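You operate a simulated robot arm through the tools that you are given. There is no shell and no other tool.

You are at the controls of a simulated robot arm. One attempt, no reset.

## Task
Turn off press two's heat and move its mould to the steel shelf.
Fine: push the empty tray back in and leave the guard up; touch no other control.
Where things are to end (x, y in the base frame): mould with square hollows within 0.06 m of [0.89, 0.48].

The check looks at the end state, three seconds after you hand in, the way a careful person would. Anything else that was tipped, shoved, dropped, spilled or broken makes it a failure.

## Robot
A 6-joint arm with a three-finger gripper, fixed in place. Base frame: the origin is at the foot of the arm, x ahead of it, y to its left, z up. Units: m, degrees, N and s.
Its first joint turns from -166.0 to 166.0 degrees. Payload 4.89 kg.
The tool frame sits at the grasp point between the pads (the TCP): z along the fingers, y along the line on which they close. The tips reach 0.03 m beyond it. The gripper opens to 0.164 m. The gripper's body begins 0.125 m behind the TCP.
Orientation is told as [roll, pitch, yaw] about the base's x, y, z axes, in that order, counted from this pose: with the fingers straight down and closing along the base's y, the tool's x points along the base's -x, its y along +y and its z along -z.

## Interface
- The arm moves only by the tool jog_arm. Its argument "deltas" is a list of rows, each a list of 7 numbers: the turn, a rotation vector about the tool's x, y, z in degrees, then the shift along the tool's x, y, z in m, then the closure in counts, from 0 (fully open) to 255 (shut). In form: [[wx, wy, wz, x, y, z, hand], ...]. A call has 1 to 20 rows; each row shifts and turns the commanded pose from where the row before left it, along the tool's axes as they then stand. Rows are played at 5 a second. More than 0.05 m and 8.6 degrees between two rows, or a gripper value outside its range, and nothing of the call is played. A pose out of reach is approached as far as the arm can. The call stops where the force on the tool passes 40 N (or 10 N more than at its start, if that is more) or the arm is blocked; 0.2 s more then pass. Each finger travels about 0.108 m/s and halts on what it meets, pressing with about 44 N; the grip force reading is that of the motor and also rises with nothing between the fingers. The clock runs only during rows and for 0.2 s after the last one: add rows that do not move to give the fingers time. The reply holds the time, the measured pose of the TCP, the force on the tool along the base axes, the opening and the grip force, in the units named above and with some noise, with the torque about the TCP (base axes, N m) and any sound that the robot's microphone picked up, and new pictures: "show" is both (left out), scene, wrist or none.
- Cameras (640 x 400 px; columns grow to the right, rows downward): "scene" is fixed at [0.0492, 0.4985, 1.6978]; the picture's right is [-0.42, -0.91, 0.00], its down [-0.45, 0.21, -0.87] and it looks along [0.79, -0.36, -0.49] (base axes); focal length 309 px, centre (320, 200). "wrist" rides on the gripper at [0.076, -0.002, -0.152] in the tool frame; the picture's right is [0.02, 1.00, 0.00], its down [-0.88, 0.02, -0.47] and it looks along [-0.47, 0.01, 0.88] (tool axes); focal length 247 px, centre (320, 200). There is no depth. A picture from a camera that has moved, and an enlarged one, comes with that camera's place and axes in the base frame and with its lens.
- raise_lower(by): slides the trunk up (or, below 0, down) by that many m; the arm rides with it, the base frame stays. It gives what a move gives, with no picture.
- enlarge(camera, box): a new picture of the part [left, top, right, bottom] of that camera's present view, enlarged. It takes no simulated time.
- finish_job(): hands the job in; it is judged then, once.

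Nothing tells you positions but the pictures and the camera data. Unless the task says otherwise, let go and move clear before handing in.

The tools are called as a command line: name --pt "numbers of a row" for each row, then --argument value for the rest, lists and objects as JSON in quotes. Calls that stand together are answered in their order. jog_arm: Moves the arm, as the interface text tells. Its arguments: {"type":"object","properties":{"deltas":{"type":"array","items":{"type":"array","items":{"type":"number"}}},"show":{"type":"string","enum":["both","scene","wrist","none"]}},"required":["deltas"]} The other tools are called the same way: raise_lower (by) slides the trunk up or down; enlarge (camera, box) takes an enlarged picture of a part of a camera's view; finish_job () hands the job in.

At the start:

```text
time_s: 0.0
position: [0.5719, -0.0755, 1.5062]
ee_rot: [0.1, 0.0, 0.0]
contact_force: [0.3, 0.4, -0.5]
moment: [-0.01, -0.02, 0.01]
opening: 0.1637
finger_force: 0.0
trunk travel left (down, up): [-0.1, 0.29]
```

scene: 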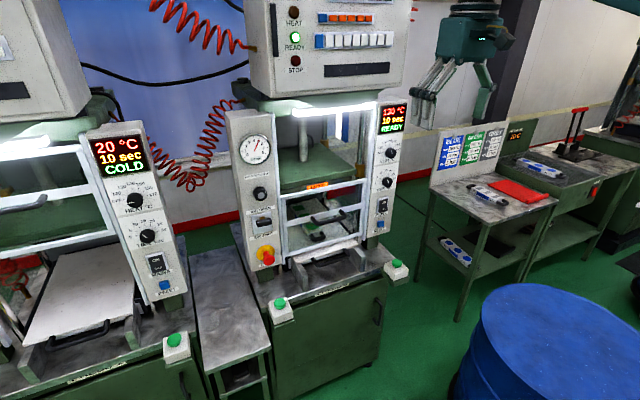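
wrist: 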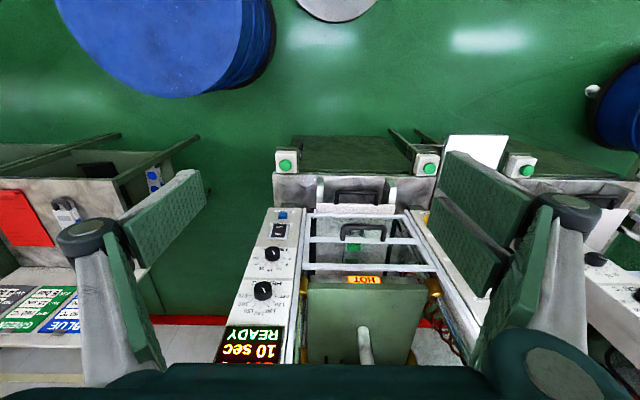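

I see two presses; the centre one reads 120 °C READY, the left one reads 20 °C COLD. I'll look closer at labels before moving anything.

enlarge --camera "scene" --box '[220, 90, 420, 215]'

enlarge --camera "scene" --box '[220, 180, 420, 305]'

enlarge --camera "scene" --box '[0, 120, 220, 260]'

enlarge --camera "scene" --box '[400, 100, 640, 250]'

enlarge --camera "wrist" --box '[200, 120, 480, 370]'

enlarge --camera "scene" --box '[150, 240, 300, 400]'

enlarge --camera "scene" --box '[240, 0, 440, 110]'

```text
3.20 times, centred on (320, 152) of scene
camera zoom: at [0.0492, 0.4985, 1.6978], right [-0.42, -0.91, 0.0], down [-0.45, 0.21, -0.87], along [0.79, -0.36, -0.49], focal length 988 px, centre (320, 352)
```

zoom: 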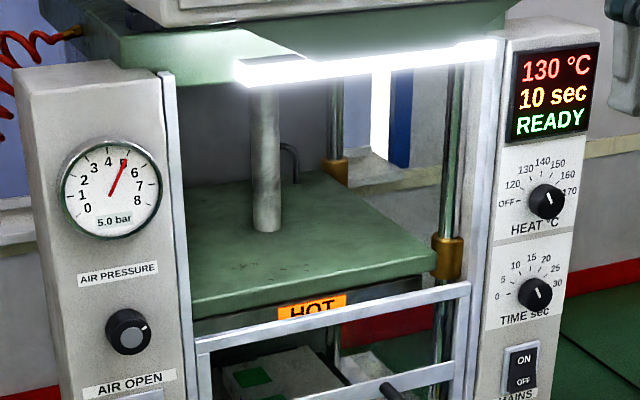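

```text
3.20 times, centred on (320, 242) of scene
camera zoom: at [0.0492, 0.4985, 1.6978], right [-0.42, -0.91, 0.0], down [-0.45, 0.21, -0.87], along [0.79, -0.36, -0.49], focal length 988 px, centre (320, 64)
```

zoom: 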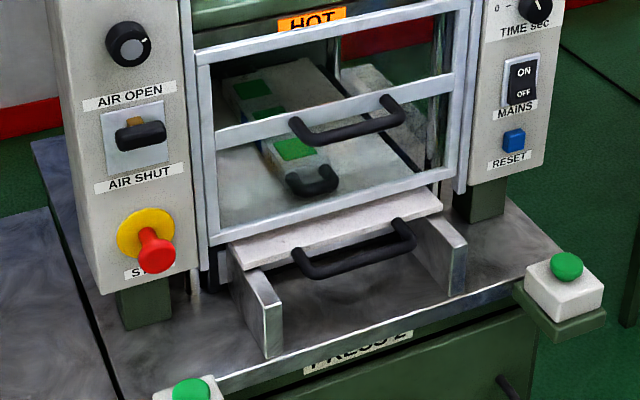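

```text
2.86 times, centred on (110, 190) of scene
camera zoom: at [0.0492, 0.4985, 1.6978], right [-0.42, -0.91, 0.0], down [-0.45, 0.21, -0.87], along [0.79, -0.36, -0.49], focal length 882 px, centre (920, 229)
```

zoom: 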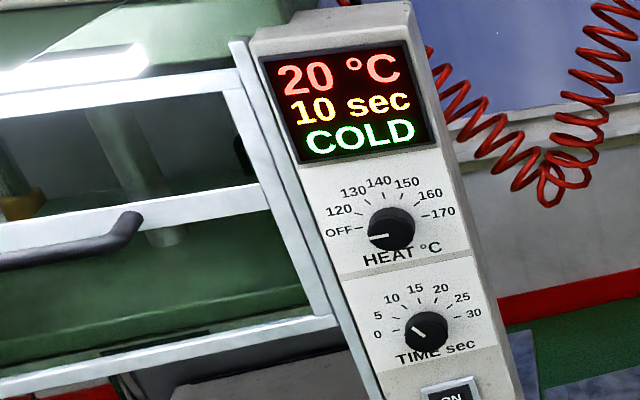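

```text
2.67 times, centred on (520, 175) of scene
camera zoom: at [0.0492, 0.4985, 1.6978], right [-0.42, -0.91, 0.0], down [-0.45, 0.21, -0.87], along [0.79, -0.36, -0.49], focal length 823 px, centre (-213, 267)
```

zoom: 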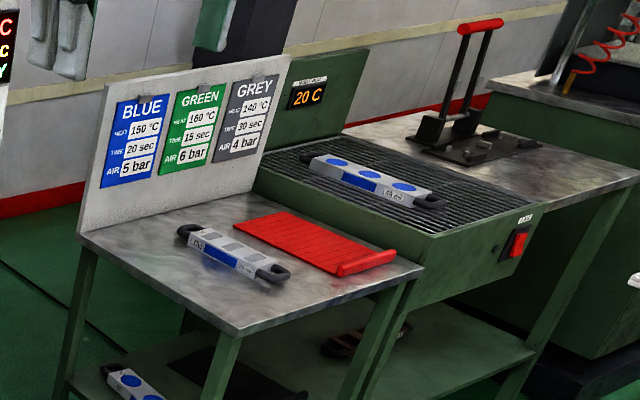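

```text
1.60 times, centred on (340, 245) of wrist
camera zoom: at [0.4945, -0.077, 1.6576], right [-0.02, 1.0, 0.0], down [0.88, 0.02, 0.47], along [0.47, 0.01, -0.88], focal length 395 px, centre (288, 128)
```

zoom: 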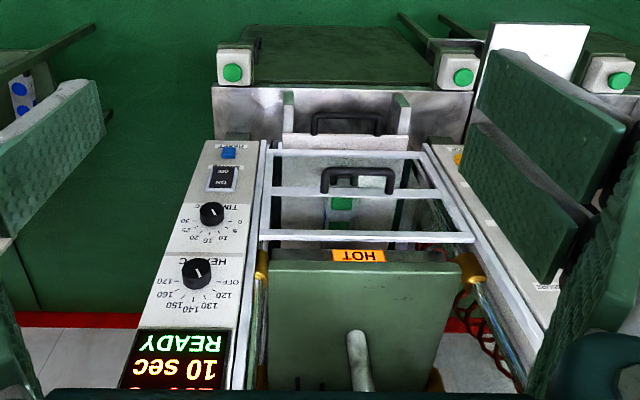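

```text
2.50 times, centred on (225, 320) of scene
camera zoom: at [0.0492, 0.4985, 1.6978], right [-0.42, -0.91, 0.0], down [-0.45, 0.21, -0.87], along [0.79, -0.36, -0.49], focal length 772 px, centre (558, -100)
```

zoom: 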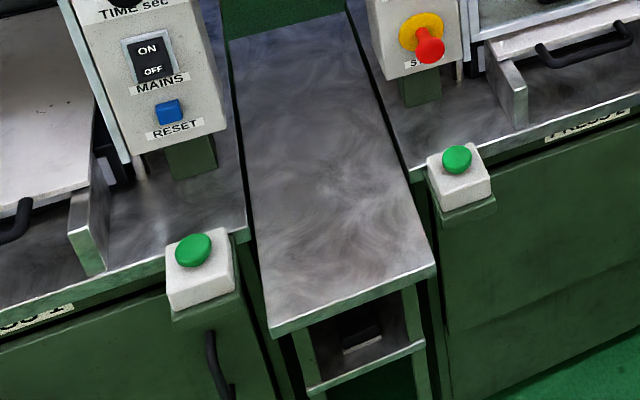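

```text
3.20 times, centred on (340, 55) of scene
camera zoom: at [0.0492, 0.4985, 1.6978], right [-0.42, -0.91, 0.0], down [-0.45, 0.21, -0.87], along [0.79, -0.36, -0.49], focal length 988 px, centre (256, 664)
```

zoom: 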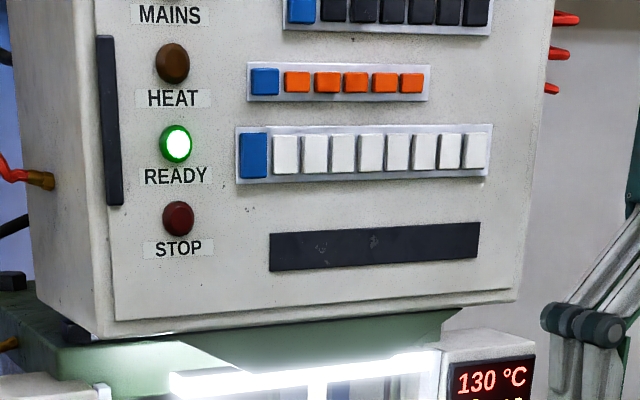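

Press two is straight ahead: its heat knob is near [0.92, -0.19, 1.28], the guard handle near [0.91, 0.06, 1.07] and the tray handle near [0.89, 0.06, 0.89]. The steel shelf is to the left at about z 0.8. I'll tilt the wrist forward to look into the press.

jog_arm --pt "0 -8 0 0.04 0 0 0" --pt "0 -8 0 0.04 0 0 0" --pt "0 -8 0 0.03 0 0.03 0" --pt "0 -8 0 0.02 0 0.04 0" --pt "0 -8 0 0.02 0 0.03 0"

```text
time_s: 1.2
position: [0.4674, -0.073, 1.3834]
ee_rot: [0.0, -40.1, -0.1]
contact_force: [0.3, -0.9, 0.5]
moment: [0.1, 0.07, 0.07]
opening: 0.1641
finger_force: 0.1
trunk travel left (down, up): [-0.1, 0.29]
camera wrist: at [0.311, -0.0758, 1.449], right [-0.02, 1.0, -0.01], down [0.37, 0.02, 0.93], along [0.93, 0.01, -0.37], focal length 247 px, centre (320, 200)
```

scene: 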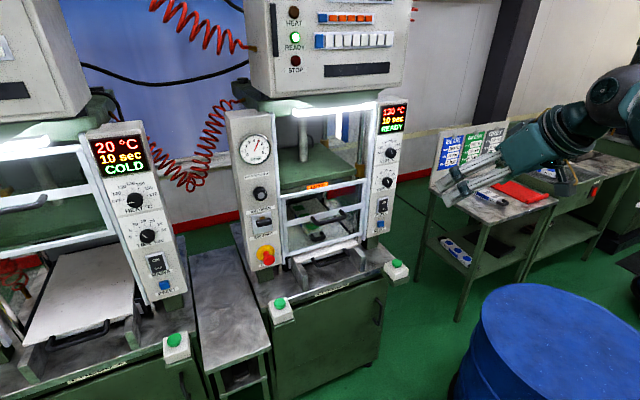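
wrist: 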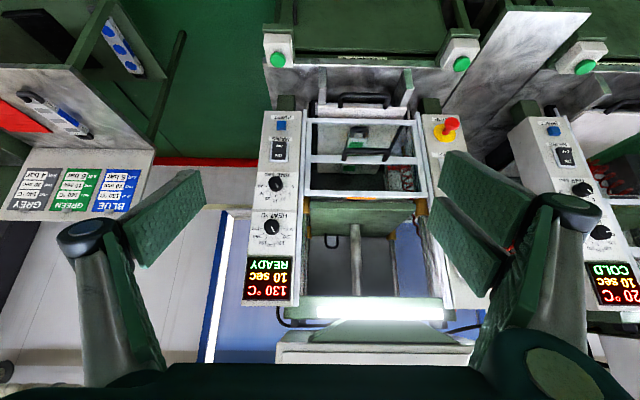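

The view is upside down but clear. I'll zoom in on the heat panel and the interior.

enlarge --camera "wrist" --box '[230, 95, 310, 145]'

enlarge --camera "wrist" --box '[230, 150, 330, 310]'

enlarge --camera "wrist" --box '[290, 60, 450, 220]'

```text
8.00 times, centred on (270, 120) of wrist
camera zoom: at [0.311, -0.0758, 1.449], right [-0.02, 1.0, -0.01], down [0.37, 0.02, 0.93], along [0.93, 0.01, -0.37], focal length 1976 px, centre (720, 840)
```

zoom: 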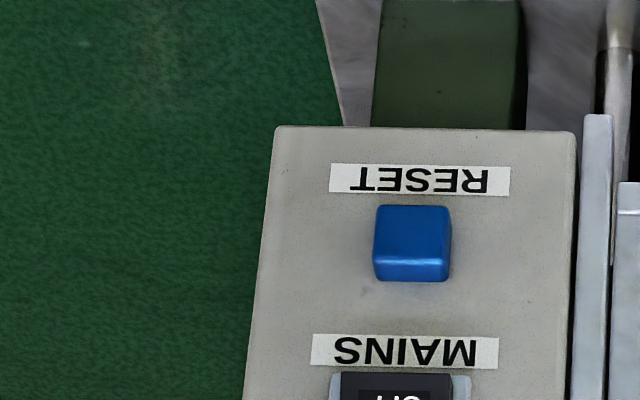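

```text
2.50 times, centred on (280, 230) of wrist
camera zoom: at [0.311, -0.0758, 1.449], right [-0.02, 1.0, -0.01], down [0.37, 0.02, 0.93], along [0.93, 0.01, -0.37], focal length 617 px, centre (420, 125)
```

zoom: 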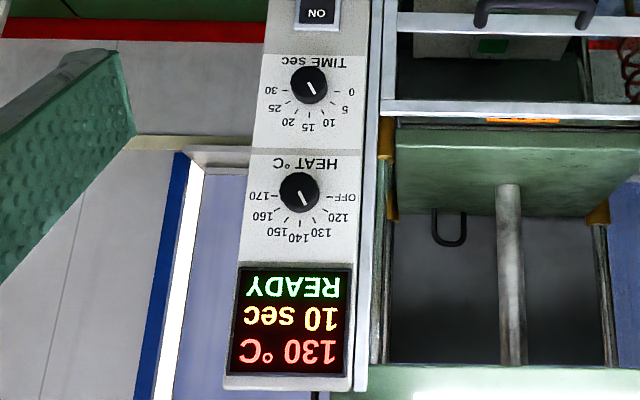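

```text
2.50 times, centred on (370, 140) of wrist
camera zoom: at [0.311, -0.0758, 1.449], right [-0.02, 1.0, -0.01], down [0.37, 0.02, 0.93], along [0.93, 0.01, -0.37], focal length 617 px, centre (195, 350)
```

zoom: 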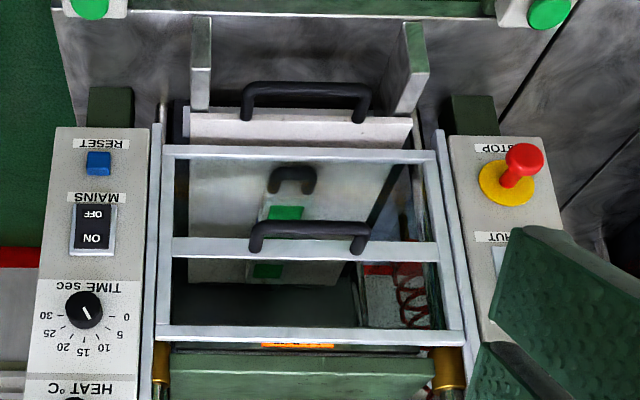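

The heat pointer is at 130, about 60° clockwise of OFF. I'll bring the tool horizontal in front of the heat knob.

jog_arm --pt "0 -8.33 0 0 -0.02 0 0" --pt "0 -8.33 0 0 -0.02 0 0" --pt "0 -8.33 0 0 -0.02 0 60" --pt "0 -8.33 0 0 -0.02 0 100" --pt "0 -8.33 0 0 -0.02 0 140" --pt "0 -8.33 0 0 -0.017 0 140" --pt "0 0 0 0.03 0 0.03 140" --pt "0 0 0 0.03 0 0.03 140" --pt "0 0 0 0.038 0 0.03 140" --pt "0 0 0 0 0 0 140"

```text
time_s: 3.4
position: [0.5568, -0.1915, 1.284]
ee_rot: [-45.1, -90.0, 45.2]
contact_force: [-0.1, 0.5, -0.2]
moment: [0.01, 0.03, -0.08]
opening: 0.0739
finger_force: 0.0
trunk travel left (down, up): [-0.1, 0.29]
camera wrist: at [0.4049, -0.1934, 1.2063], right [0.0, 1.0, -0.02], down [-0.47, 0.02, 0.88], along [0.88, 0.01, 0.47], focal length 247 px, centre (320, 200)
```

scene: 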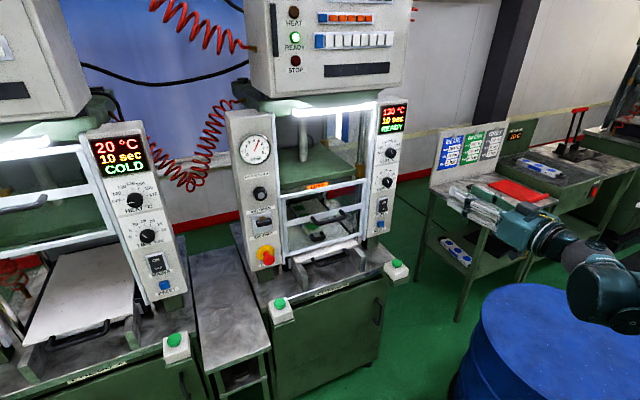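
wrist: 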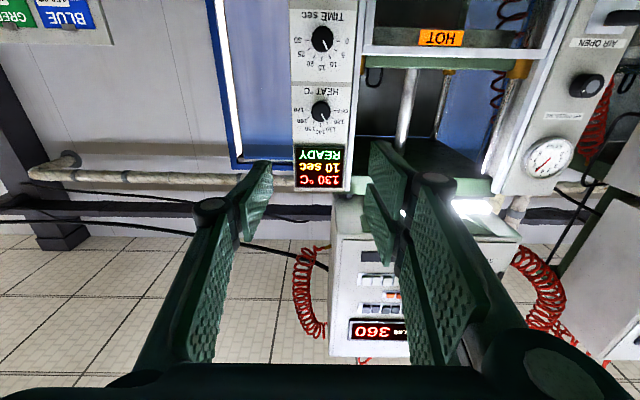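

Tool is horizontal and level with the knob. I'll enlarge to refine its position.

enlarge --camera "wrist" --box '[280, 75, 360, 125]'

enlarge --camera "scene" --box '[370, 125, 434, 165]'

```text
8.00 times, centred on (320, 100) of wrist
camera zoom: at [0.4049, -0.1934, 1.2063], right [0.0, 1.0, -0.02], down [-0.47, 0.02, 0.88], along [0.88, 0.01, 0.47], focal length 1976 px, centre (320, 1000)
```

zoom: 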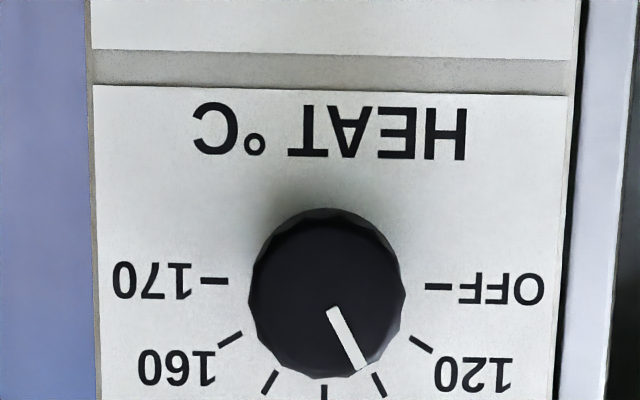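

```text
10.00 times, centred on (402, 145) of scene
camera zoom: at [0.0492, 0.4985, 1.6978], right [-0.42, -0.91, 0.0], down [-0.45, 0.21, -0.87], along [0.79, -0.36, -0.49], focal length 3087 px, centre (-500, 750)
```

zoom: 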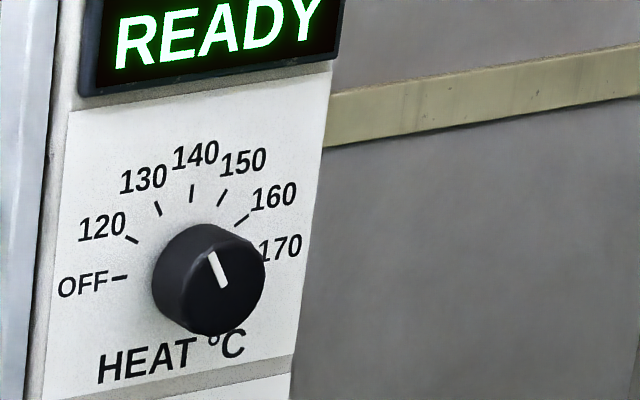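

The knob axis is at about y -0.19, z 1.282 with the panel face near x 0.934. I'll pre-rotate +30° and approach, stopping short of the panel.

jog_arm --pt "0 0 7.5 0 0 0 140" --pt "0 0 7.5 0 0 0 140" --pt "0 0 7.5 0 0 0 140" --pt "0 0 7.5 0 0 0 140" --pt "0 0 0 0 0 0.045 140" --pt "0 0 0 0 0 0.045 140" --pt "0 0 0 0 0 0.045 140" --pt "0 0 0 0 0 0.045 140" --pt "0 0 0 0 0 0.045 140" --pt "0 0 0 0 0 0.045 140" --pt "0 0 0 0 0 0.03 140" --pt "0 0 0 0 0 0 140"

```text
time_s: 6.0
position: [0.8572, -0.1955, 1.2873]
ee_rot: [90.0, -60.0, -90.0]
contact_force: [0.2, -0.7, -0.7]
moment: [-0.02, 0.02, 0.01]
opening: 0.0737
finger_force: 0.1
trunk travel left (down, up): [-0.1, 0.29]
camera wrist: at [0.7043, -0.1588, 1.2182], right [0.0, 0.88, 0.48], down [-0.47, -0.42, 0.77], along [0.88, -0.23, 0.41], focal length 247 px, centre (320, 200)
```

scene: 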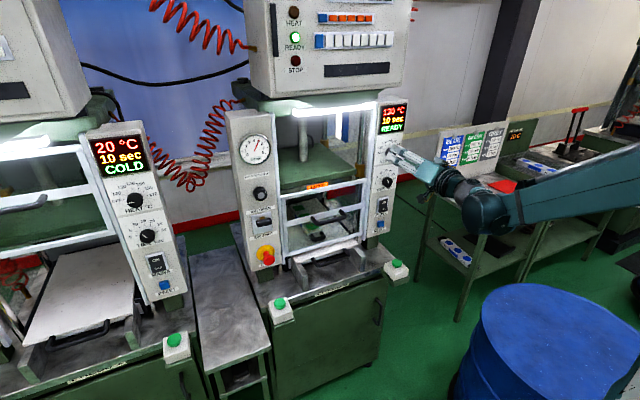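
wrist: 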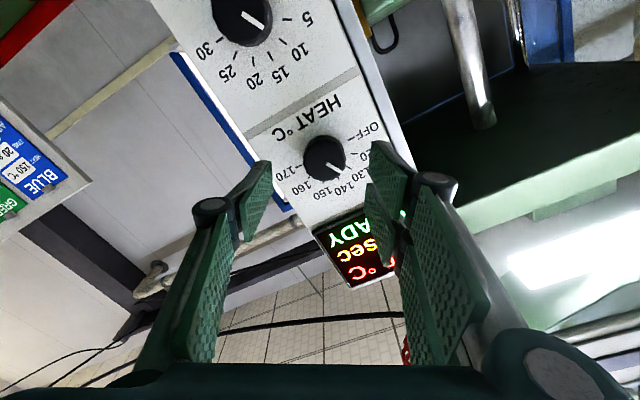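

Alignment is good. Closing the last few centimetres.

jog_arm --pt "0 0 0 0 0 0.02 140" --pt "0 0 0 0 0 0.016 140" --pt "0 0 0 0 0 0 140"

enlarge --camera "scene" --box '[360, 120, 440, 170]'

enlarge --camera "wrist" --box '[220, 100, 440, 240]'

```text
time_s: 6.8
position: [0.8921, -0.1932, 1.2858]
ee_rot: [90.1, -60.0, -90.0]
contact_force: [-0.5, 0.8, 0.7]
moment: [-0.01, 0.02, -0.01]
opening: 0.0736
finger_force: 0.0
trunk travel left (down, up): [-0.1, 0.29]
camera wrist: at [0.7399, -0.1566, 1.2171], right [0.0, 0.88, 0.48], down [-0.47, -0.42, 0.77], along [0.88, -0.23, 0.41], focal length 247 px, centre (320, 200)
```

scene: 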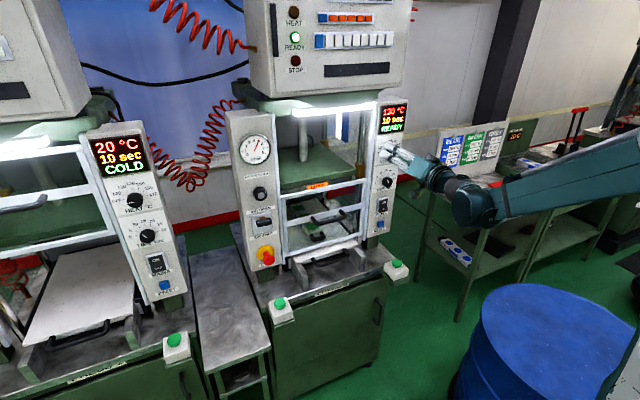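
wrist: 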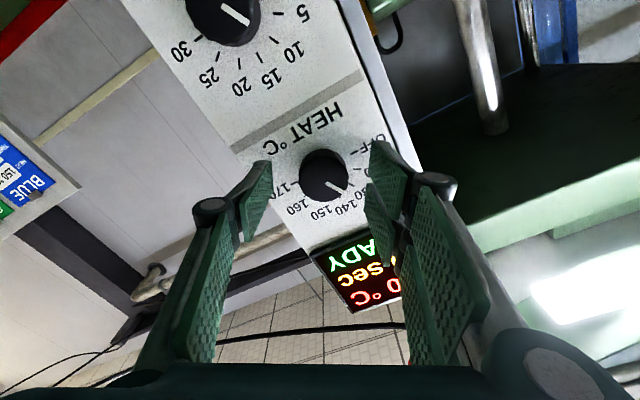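

```text
8.00 times, centred on (400, 145) of scene
camera zoom: at [0.0492, 0.4985, 1.6978], right [-0.42, -0.91, 0.0], down [-0.45, 0.21, -0.87], along [0.79, -0.36, -0.49], focal length 2470 px, centre (-320, 640)
```

zoom: 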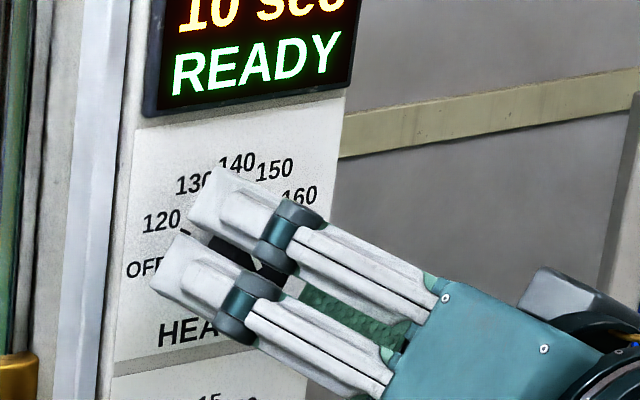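

```text
2.86 times, centred on (330, 170) of wrist
camera zoom: at [0.7399, -0.1566, 1.2171], right [0.0, 0.88, 0.48], down [-0.47, -0.42, 0.77], along [0.88, -0.23, 0.41], focal length 706 px, centre (291, 286)
```

zoom: 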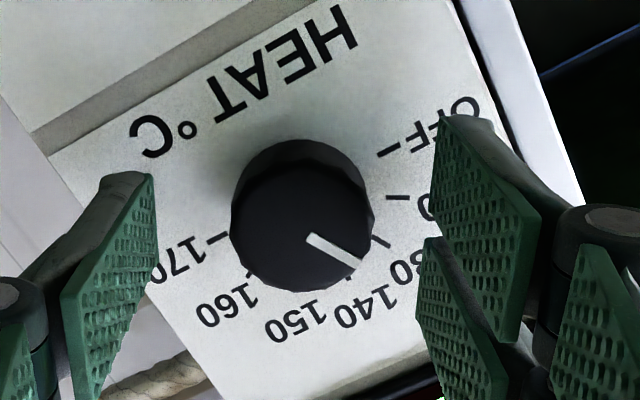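

The fingers straddle the knob, tips past its face. I'll advance slightly, grip, and turn 60° counter-clockwise.

jog_arm --pt "0 0 0 0 0 0.006 140" --pt "0 0 0 0 0 0 230" --pt "0 0 0 0 0 0 230" --pt "0 0 0 0 0 0 230" --pt "0 0 0 0 0 0 230" --show "wrist"

```text
time_s: 8.0
position: [0.8977, -0.1912, 1.2869]
ee_rot: [90.0, -60.1, -89.9]
contact_force: [9.5, 29.7, 16.6]
moment: [0.06, -0.49, 1.2]
opening: 0.0367
finger_force: 44.7
trunk travel left (down, up): [-0.1, 0.29]
camera wrist: at [0.7456, -0.1546, 1.2177], right [0.0, 0.88, 0.48], down [-0.47, -0.42, 0.77], along [0.88, -0.23, 0.41], focal length 247 px, centre (320, 200)
```

wrist: 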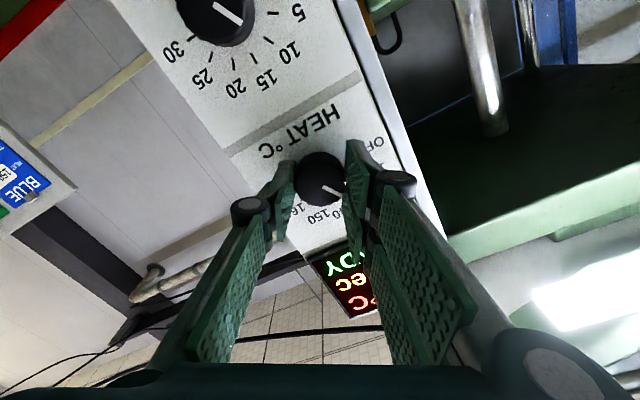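

Gripped at 37 mm. There is a side load along tool y, so I'll ease the arm in that direction first.

jog_arm --pt "0 0 0 0 0.0015 0 230" --pt "0 0 0 0 0 0 230" --show "none"

```text
time_s: 8.6
position: [0.8988, -0.1905, 1.2859]
ee_rot: [90.0, -60.1, -90.0]
contact_force: [-2.9, 25.8, 1.5]
moment: [0.07, -0.03, 0.65]
opening: 0.0369
finger_force: 45.0
trunk travel left (down, up): [-0.1, 0.29]
```

jog_arm --pt "0 0 0 0 0.0025 0 230" --pt "0 0 0 0 0 0 230" --show "none"

```text
time_s: 9.2
position: [0.8979, -0.191, 1.2861]
ee_rot: [90.0, -60.0, -90.1]
contact_force: [-13.4, 4.8, -19.9]
moment: [0.03, 0.56, -0.42]
opening: 0.0373
finger_force: 45.0
trunk travel left (down, up): [-0.1, 0.29]
```

Load is smaller now. Turning counter-clockwise.

jog_arm --pt "0 0 -5 0.001 0 0 230" --pt "0 0 -5 0 0 0 230" --pt "0 0 -5 0 0 0 230" --pt "0 0 -5 0 0 0 230" --show "wrist"

```text
time_s: 10.2
position: [0.898, -0.1897, 1.2869]
ee_rot: [90.1, -80.1, -90.2]
contact_force: [-25.9, -14.5, -10.2]
moment: [-0.01, 0.35, -0.86]
opening: 0.037
finger_force: 45.2
trunk travel left (down, up): [-0.1, 0.29]
camera wrist: at [0.7457, -0.1785, 1.2093], right [0.0, 0.99, 0.15], down [-0.47, -0.13, 0.87], along [0.88, -0.07, 0.47], focal length 247 px, centre (320, 200)
```

wrist: 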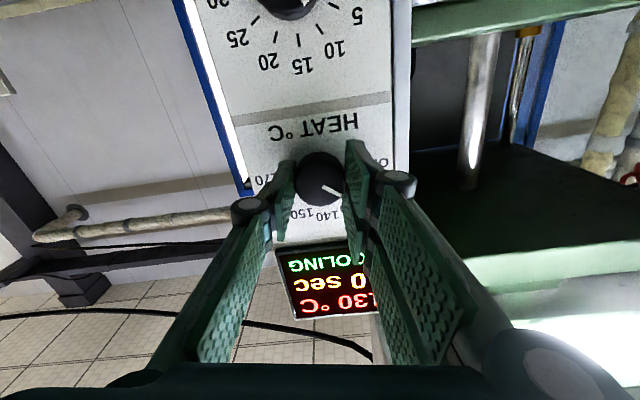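

The knob turns and the display now reads COOLING. I'll continue to OFF, easing off along x a little.

jog_arm --pt "0 0 -5 0 -0.001 -0.001 230" --pt "0 0 -5 0 0 0 230" --pt "0 0 -5 0 0 0 230" --pt "0 0 -5 0 0 0 230" --show "wrist"

```text
time_s: 11.2
position: [0.8976, -0.1892, 1.2866]
ee_rot: [-90.0, -79.9, 90.1]
contact_force: [-31.7, -5.0, -26.2]
moment: [0.0, 0.73, 0.01]
opening: 0.0372
finger_force: 44.8
trunk travel left (down, up): [-0.1, 0.29]
camera wrist: at [0.7457, -0.205, 1.21], right [0.0, 0.98, -0.2], down [-0.47, 0.17, 0.86], along [0.88, 0.09, 0.46], focal length 247 px, centre (320, 200)
```

wrist: 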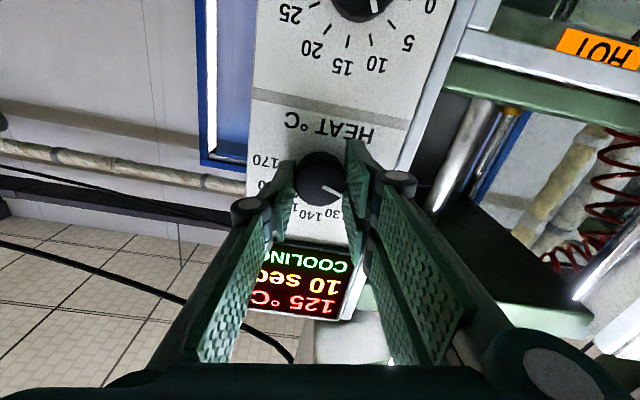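

jog_arm --pt "0 0 0 0.0015 0 -0.0015 230" --pt "0 0 0 0.001 0 -0.001 230" --show "none"

```text
time_s: 11.8
position: [0.8979, -0.1893, 1.2869]
ee_rot: [-90.1, -80.0, 90.3]
contact_force: [14.8, -0.2, 28.2]
moment: [0.02, -0.83, 0.21]
opening: 0.0372
finger_force: 45.6
trunk travel left (down, up): [-0.1, 0.29]
```

jog_arm --pt "0 0 -5 -0.0012 0 0.0008 230" --pt "0 0 -5 0 0 0 230" --pt "0 0 -5 0 0 0 230" --pt "0 0 -5 0 0 0 230" --show "wrist"

enlarge --camera "wrist" --box '[240, 80, 400, 240]'

```text
time_s: 12.4
position: [0.8971, -0.1885, 1.2879]
ee_rot: [-90.0, -72.0, 90.1]
contact_force: [4.9, 1.7, 11.5]
moment: [-0.01, -0.4, 0.07]
opening: 0.037
finger_force: 45.1
trunk travel left (down, up): [-0.1, 0.29]
stopped in row 2: the force on the tool passed its limit at 46 N (the readings are from after the stop); the commanded pose is now the measured one
camera wrist: at [0.7457, -0.215, 1.2127], right [0.0, 0.94, -0.33], down [-0.47, 0.29, 0.83], along [0.88, 0.16, 0.45], focal length 247 px, centre (320, 200)
```

wrist: 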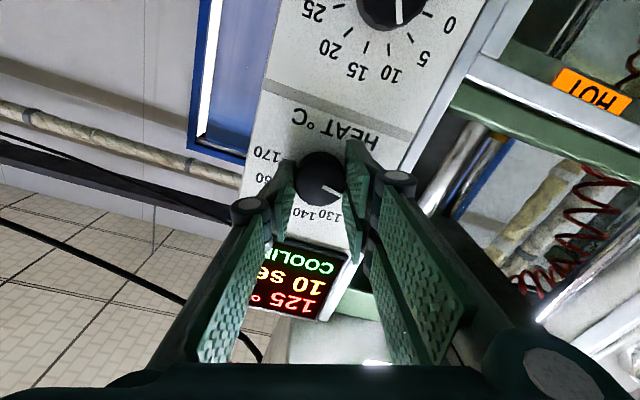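

```text
2.50 times, centred on (320, 160) of wrist
camera zoom: at [0.7457, -0.215, 1.2127], right [0.0, 0.94, -0.33], down [-0.47, 0.29, 0.83], along [0.88, 0.16, 0.45], focal length 617 px, centre (320, 300)
```

zoom: 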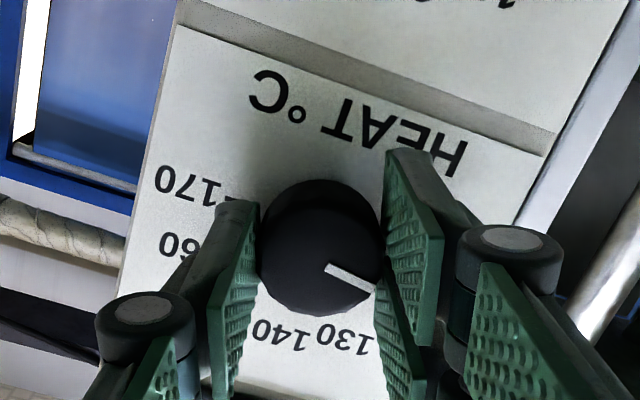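

About 48° turned; 12° remain. Continuing in small steps.

jog_arm --pt "0 0 -3 0 0 0 230" --pt "0 0 -3 0 0 0 230" --pt "0 0 -3 0 0 0 230" --show "none"

```text
time_s: 13.2
position: [0.8977, -0.1894, 1.2866]
ee_rot: [-89.9, -63.8, 90.0]
contact_force: [3.4, 0.8, 12.8]
moment: [-0.03, -0.34, 0.05]
opening: 0.0372
finger_force: 44.4
trunk travel left (down, up): [-0.1, 0.29]
stopped in row 3: the force on the tool passed its limit at 42 N (the readings are from after the stop); the commanded pose is now the measured one
```

jog_arm --pt "0 0 -2 0 0 0 230" --pt "0 0 -2 0 0 0 230" --show "wrist"

enlarge --camera "wrist" --box '[240, 80, 400, 240]'

```text
time_s: 13.8
position: [0.8978, -0.1905, 1.2858]
ee_rot: [-90.1, -59.9, 89.9]
contact_force: [-4.1, 3.6, -2.6]
moment: [0.96, 0.05, 0.13]
opening: 0.0371
finger_force: 44.4
trunk travel left (down, up): [-0.1, 0.29]
camera wrist: at [0.7457, -0.2297, 1.2189], right [0.0, 0.85, -0.52], down [-0.47, 0.46, 0.75], along [0.88, 0.25, 0.4], focal length 247 px, centre (320, 200)
```

wrist: 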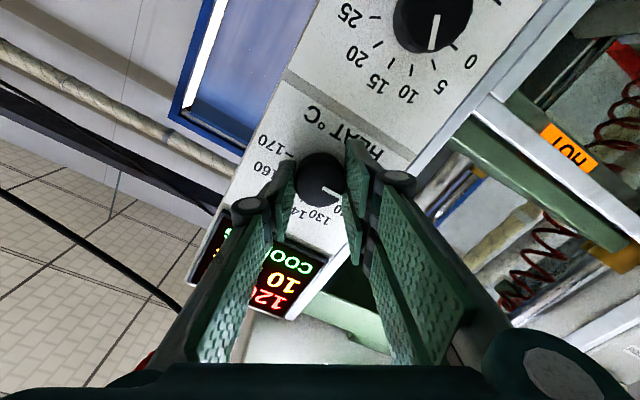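

```text
2.50 times, centred on (320, 160) of wrist
camera zoom: at [0.7457, -0.2297, 1.2189], right [0.0, 0.85, -0.52], down [-0.47, 0.46, 0.75], along [0.88, 0.25, 0.4], focal length 617 px, centre (320, 300)
```

zoom: 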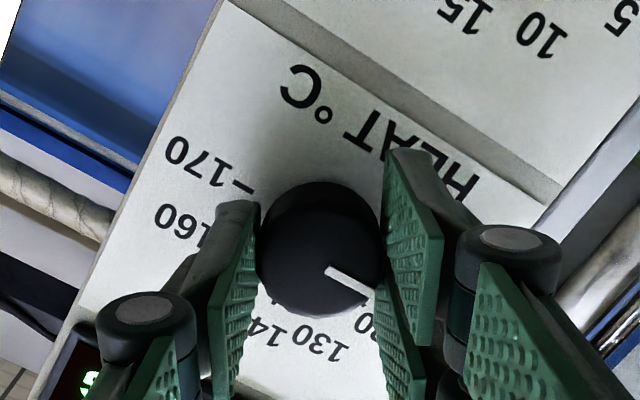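

The pointer lines up with the OFF tick, opposite the 170 tick. Releasing and backing off to verify.

jog_arm --pt "0 0 0 0 0 0 140" --pt "0 0 0 0 0 0 140" --pt "0 0 0 0 0 0 140" --pt "0 0 0 0 0 -0.03 140" --pt "0 0 0 0 0 -0.04 140" --pt "0 0 0 0 0 -0.05 140" --pt "0 0 0 0 0 -0.05 140" --pt "0 0 0 0 0 -0.05 140" --pt "0 0 7.5 0 0 0 140" --pt "0 0 7.5 0 0 0 140" --pt "0 0 7.5 0 0 0 140" --pt "0 0 7.5 0 0 0 140"

enlarge --camera "scene" --box '[360, 100, 440, 150]'

enlarge --camera "wrist" --box '[260, 60, 380, 160]'

```text
time_s: 16.4
position: [0.678, -0.188, 1.2871]
ee_rot: [89.4, -90.1, -89.5]
contact_force: [0.0, 0.3, -0.4]
moment: [0.0, 0.02, 0.02]
opening: 0.074
finger_force: 0.0
trunk travel left (down, up): [-0.1, 0.29]
camera wrist: at [0.5267, -0.1908, 1.2087], right [0.0, 1.0, -0.02], down [-0.47, 0.02, 0.88], along [0.88, 0.01, 0.47], focal length 247 px, centre (320, 200)
```

scene: 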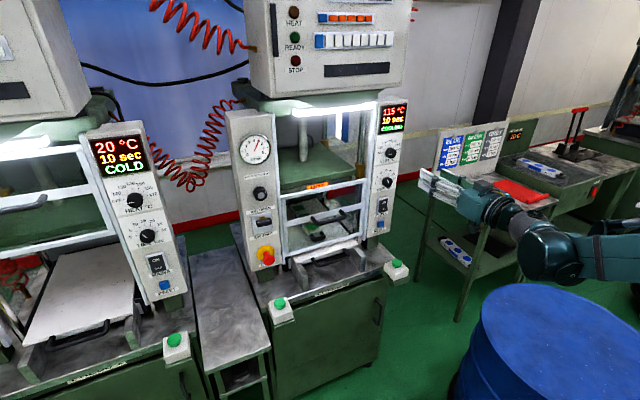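
wrist: 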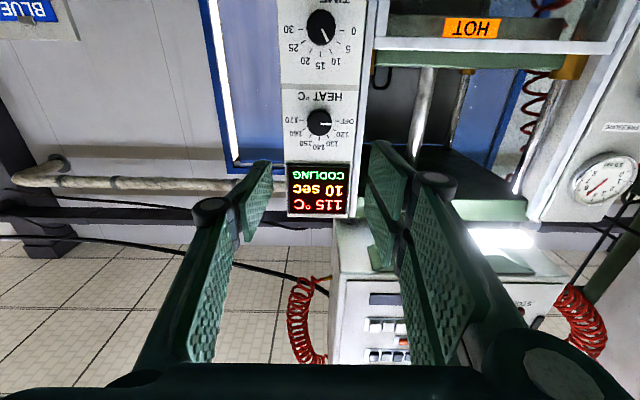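

```text
8.00 times, centred on (400, 125) of scene
camera zoom: at [0.0492, 0.4985, 1.6978], right [-0.42, -0.91, 0.0], down [-0.45, 0.21, -0.87], along [0.79, -0.36, -0.49], focal length 2470 px, centre (-320, 800)
```

zoom: 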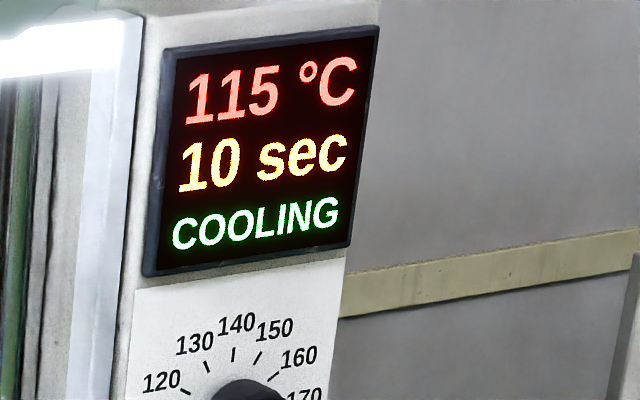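

```text
4.00 times, centred on (320, 110) of wrist
camera zoom: at [0.5267, -0.1908, 1.2087], right [0.0, 1.0, -0.02], down [-0.47, 0.02, 0.88], along [0.88, 0.01, 0.47], focal length 988 px, centre (320, 560)
```

zoom: 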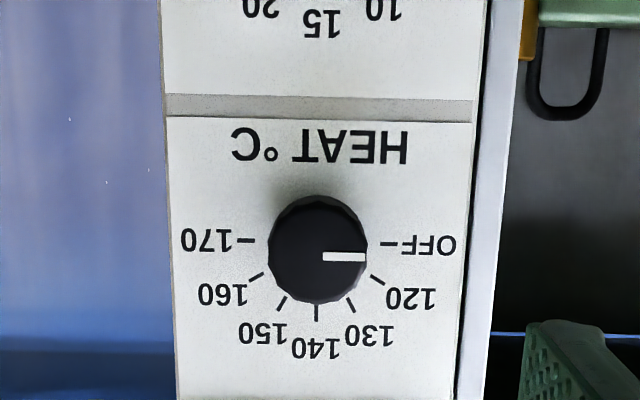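

Heat is confirmed OFF (cooling, pointer on OFF). Next is the guard handle: I'll move in front of it and rotate so the fingers close vertically.

jog_arm --pt "0 0 0 0.03 0.035 -0.01 140" --pt "0 0 0 0.03 0.035 -0.01 140" --pt "0 0 0 0.03 0.035 -0.01 140" --pt "0 0 0 0.03 0.035 -0.01 140" --pt "0 0 0 0.03 0.035 -0.01 140" --pt "0 0 0 0.03 0.035 -0.01 140" --pt "0 0 0 0.03 0.035 -0.01 140" --pt "0 0 0 0 0 0 140"

enlarge --camera "wrist" --box '[240, 0, 440, 125]'

enlarge --camera "scene" --box '[270, 175, 390, 250]'

```text
time_s: 18.2
position: [0.6139, 0.0545, 1.1085]
ee_rot: [-18.3, -89.7, 18.3]
contact_force: [0.1, 0.6, 0.3]
moment: [-0.03, -0.03, 0.07]
opening: 0.0738
finger_force: 0.1
out of reach, approached as far as the arm can: row 7
trunk travel left (down, up): [-0.1, 0.29]
camera wrist: at [0.4615, 0.0524, 1.031], right [0.0, 1.0, -0.02], down [-0.47, 0.02, 0.88], along [0.88, 0.01, 0.47], focal length 247 px, centre (320, 200)
```

scene: 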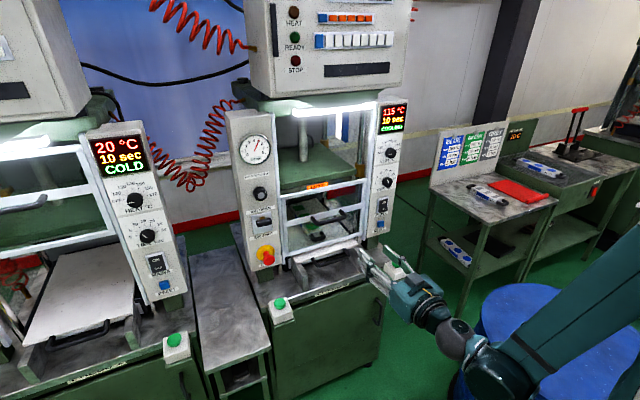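
wrist: 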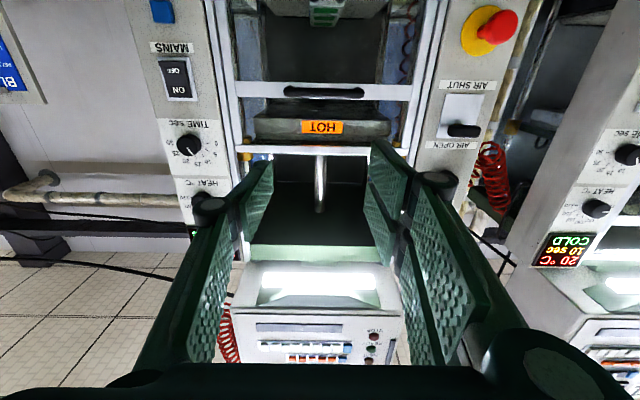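

```text
3.20 times, centred on (340, 62) of wrist
camera zoom: at [0.4615, 0.0524, 1.031], right [0.0, 1.0, -0.02], down [-0.47, 0.02, 0.88], along [0.88, 0.01, 0.47], focal length 790 px, centre (256, 640)
```

zoom: 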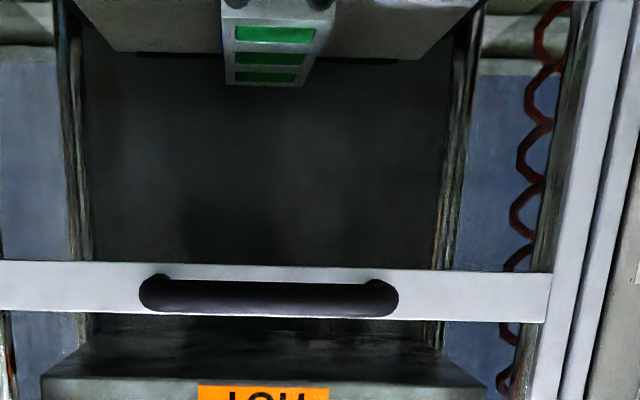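

```text
5.33 times, centred on (330, 212) of scene
camera zoom: at [0.0492, 0.4985, 1.6978], right [-0.42, -0.91, 0.0], down [-0.45, 0.21, -0.87], along [0.79, -0.36, -0.49], focal length 1646 px, centre (267, 133)
```

zoom: 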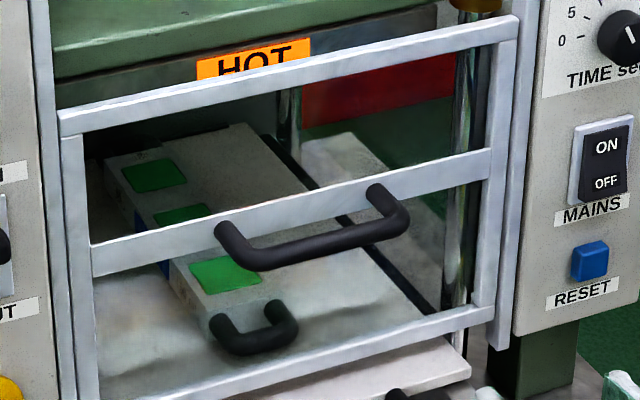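

The handle bar is at about [0.915, 0.059, 1.065] with the guard frame about 3 cm behind it. The arm is near its low limit here, so I'll lower the trunk and rotate the gripper 90°.

raise_lower --by -0.1

jog_arm --pt "0 0 8.2 0 0 0 140" --pt "0 0 8.2 0 0 0 140" --pt "0 0 8.2 0 0 0 140" --pt "0 0 8.2 0 0 0 140" --pt "0 0 8.2 0 0 0 140" --pt "0 0 8.2 0 0 0 140" --pt "0 0 8.2 0 0 0 140" --pt "0 0 8.2 0 0 0 140" --pt "0 0 8.2 0 0 0 140" --pt "0 0 8.2 0 0 0 140" --pt "0 0 8 0 0 0 140" --pt "0 0 0 0 0.03 0.03 140" --pt "0 0 0 0 0.027 0.03 140" --pt "0 0 0 0 0 0.04 140" --pt "0 0 0 0 0 0.04 140" --pt "0 0 0 0 0 0 140"

```text
time_s: 19.5
position: [0.6148, 0.0542, 1.0067]
ee_rot: [-24.7, -89.8, 24.7]
contact_force: [-0.2, -0.1, -0.5]
moment: [-0.01, 0.04, -0.01]
opening: 0.074
finger_force: 0.2
trunk travel left (down, up): [0.0, 0.39]
```

```text
time_s: 22.9
position: [0.7538, 0.0559, 1.066]
ee_rot: [89.7, -0.1, -89.9]
contact_force: [-0.9, 0.0, 0.9]
moment: [-0.03, 0.08, 0.0]
opening: 0.0743
finger_force: 0.2
trunk travel left (down, up): [0.0, 0.39]
camera wrist: at [0.6018, 0.1311, 1.063], right [0.0, 0.02, 1.0], down [-0.47, -0.88, 0.02], along [0.88, -0.47, 0.01], focal length 247 px, centre (320, 200)
```

scene: 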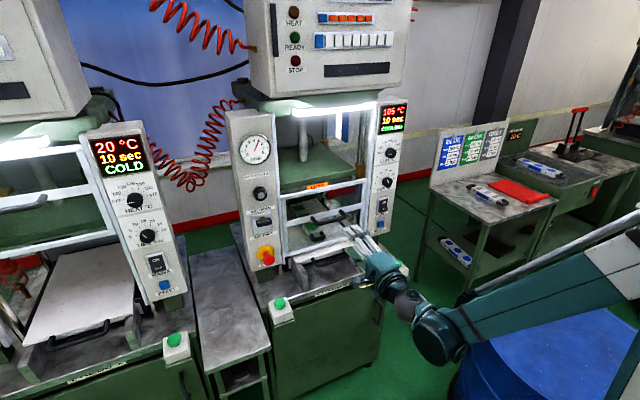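
wrist: 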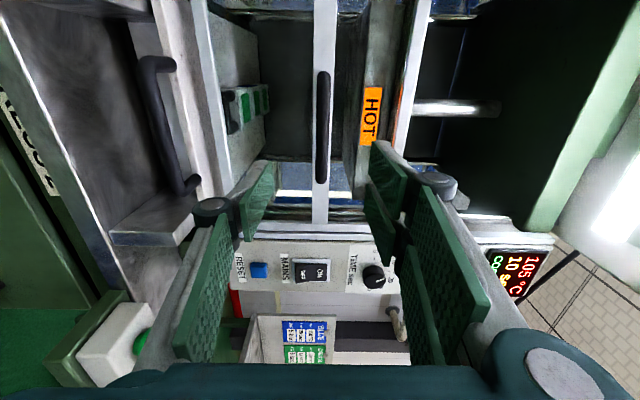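

Handle is centred between the fingers. Advancing partway.

jog_arm --pt "0 0 0 0 0 0.04 140" --pt "0 0 0 0 0 0.04 140" --pt "0 0 0 0 0 0.035 140" --pt "0 0 0 0 0 0 140"

enlarge --camera "scene" --box '[280, 180, 400, 255]'

enlarge --camera "wrist" --box '[200, 40, 440, 240]'

```text
time_s: 23.9
position: [0.8685, 0.0518, 1.0667]
ee_rot: [89.7, -0.1, -90.0]
contact_force: [-0.5, -0.4, 1.0]
moment: [0.01, 0.06, 0.02]
opening: 0.0738
finger_force: 0.1
trunk travel left (down, up): [0.0, 0.39]
camera wrist: at [0.7168, 0.1288, 1.0637], right [0.0, 0.02, 1.0], down [-0.47, -0.88, 0.02], along [0.88, -0.47, 0.01], focal length 247 px, centre (320, 200)
```

scene: 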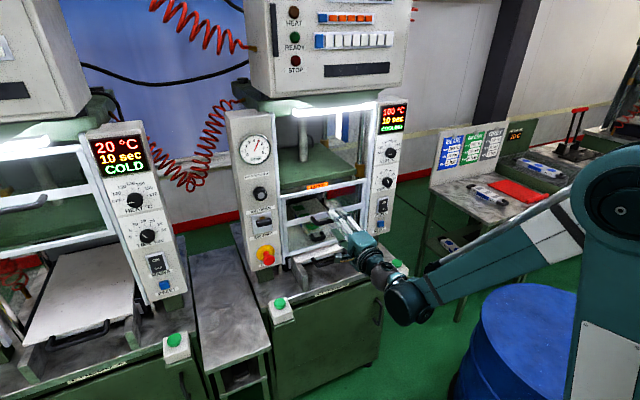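
wrist: 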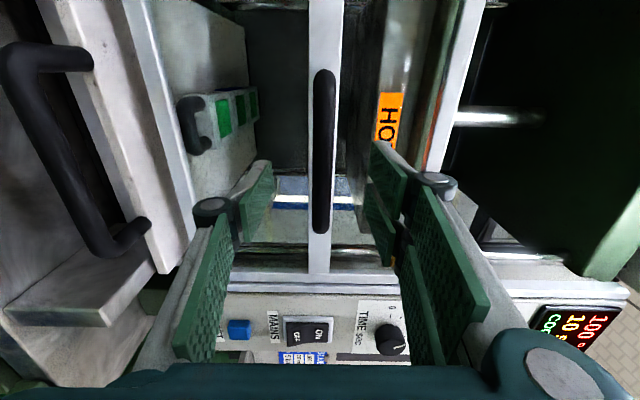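

```text
5.33 times, centred on (340, 218) of scene
camera zoom: at [0.0492, 0.4985, 1.6978], right [-0.42, -0.91, 0.0], down [-0.45, 0.21, -0.87], along [0.79, -0.36, -0.49], focal length 1646 px, centre (213, 107)
```

zoom: 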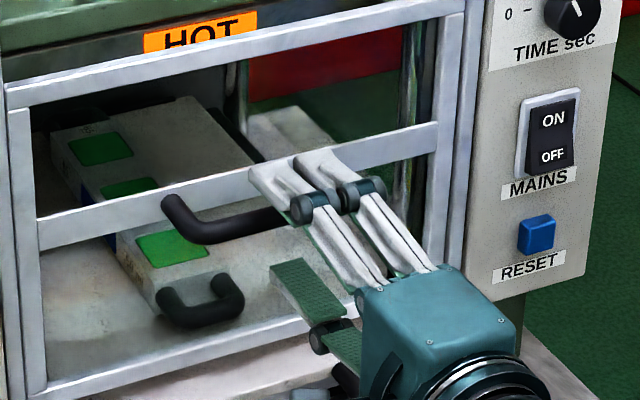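

```text
2.00 times, centred on (320, 140) of wrist
camera zoom: at [0.7168, 0.1288, 1.0637], right [0.0, 0.02, 1.0], down [-0.47, -0.88, 0.02], along [0.88, -0.47, 0.01], focal length 494 px, centre (320, 320)
```

zoom: 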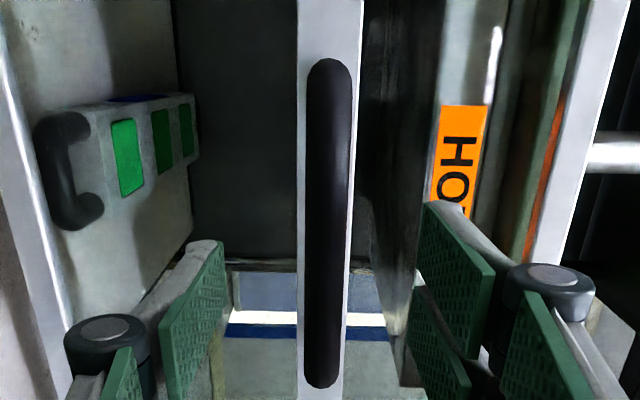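

jog_arm --pt "0 0 0 0.008 0 0.012 140" --pt "0 0 0 0 0 0.012 140" --pt "0 0 0 0 0 0 240" --pt "0 0 0 0 0 0 240" --pt "0 0 0 0 0 0 240" --pt "0 0 0 0 0 0 240"

enlarge --camera "scene" --box '[280, 180, 400, 255]'

```text
time_s: 25.3
position: [0.8933, 0.0616, 1.0639]
ee_rot: [89.9, -0.1, -90.0]
contact_force: [11.6, 0.9, 27.7]
moment: [0.08, -0.09, 0.02]
opening: 0.021
finger_force: 13.7
trunk travel left (down, up): [0.0, 0.39]
camera wrist: at [0.74, 0.137, 1.0619], right [0.0, 0.02, 1.0], down [-0.47, -0.88, 0.02], along [0.88, -0.47, 0.01], focal length 247 px, centre (320, 200)
```

scene: 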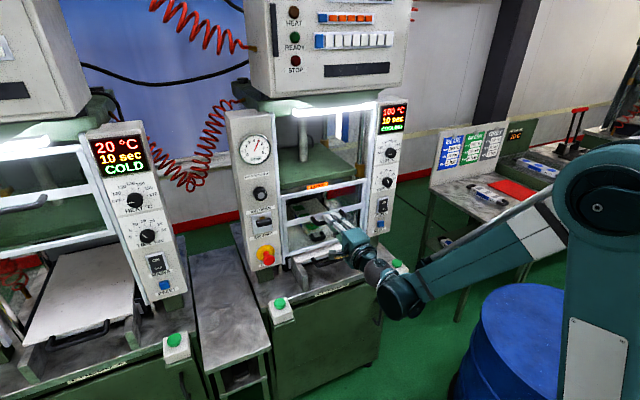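
wrist: 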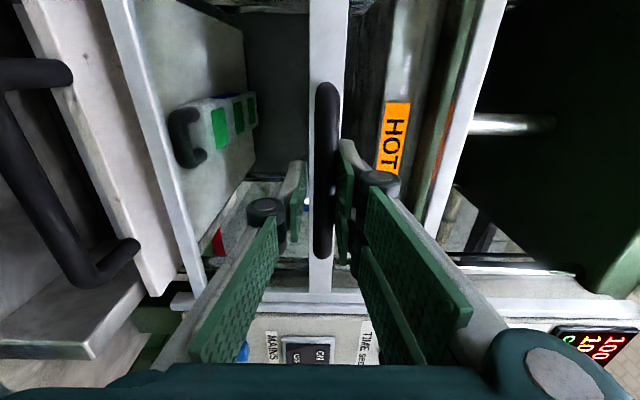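

```text
5.33 times, centred on (340, 218) of scene
camera zoom: at [0.0492, 0.4985, 1.6978], right [-0.42, -0.91, 0.0], down [-0.45, 0.21, -0.87], along [0.79, -0.36, -0.49], focal length 1646 px, centre (213, 107)
```

zoom: 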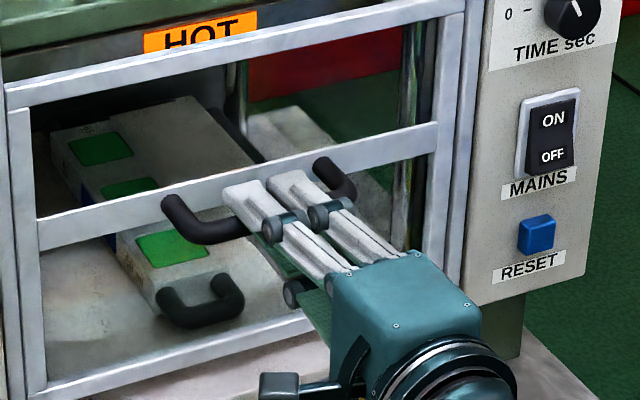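

Only the upper finger is touching the bar; I'll raise a few mm to centre and grip.

jog_arm --pt "0 0 0 0 0.002 0 240" --pt "0 0 0 0 0.002 0 240" --pt "0 0 0 0 0 0 240" --pt "0 0 0 0 0 0 240" --show "wrist"

```text
time_s: 26.3
position: [0.8926, 0.0608, 1.0681]
ee_rot: [89.9, -0.1, -89.9]
contact_force: [-4.0, -7.2, -2.9]
moment: [0.13, 0.0, -0.24]
opening: 0.0144
finger_force: 44.8
trunk travel left (down, up): [0.0, 0.39]
camera wrist: at [0.7394, 0.1376, 1.0655], right [0.0, 0.02, 1.0], down [-0.47, -0.88, 0.02], along [0.88, -0.47, 0.01], focal length 247 px, centre (320, 200)
```

wrist: 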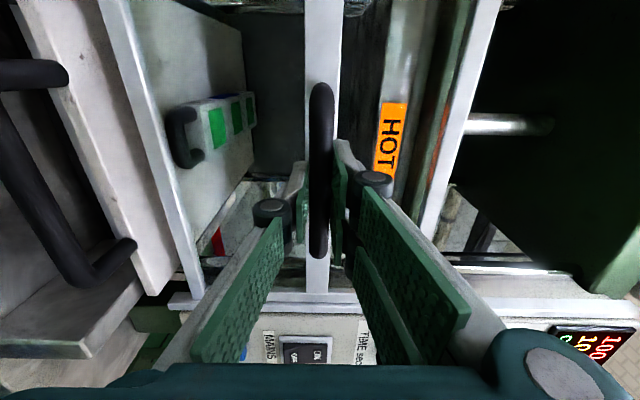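

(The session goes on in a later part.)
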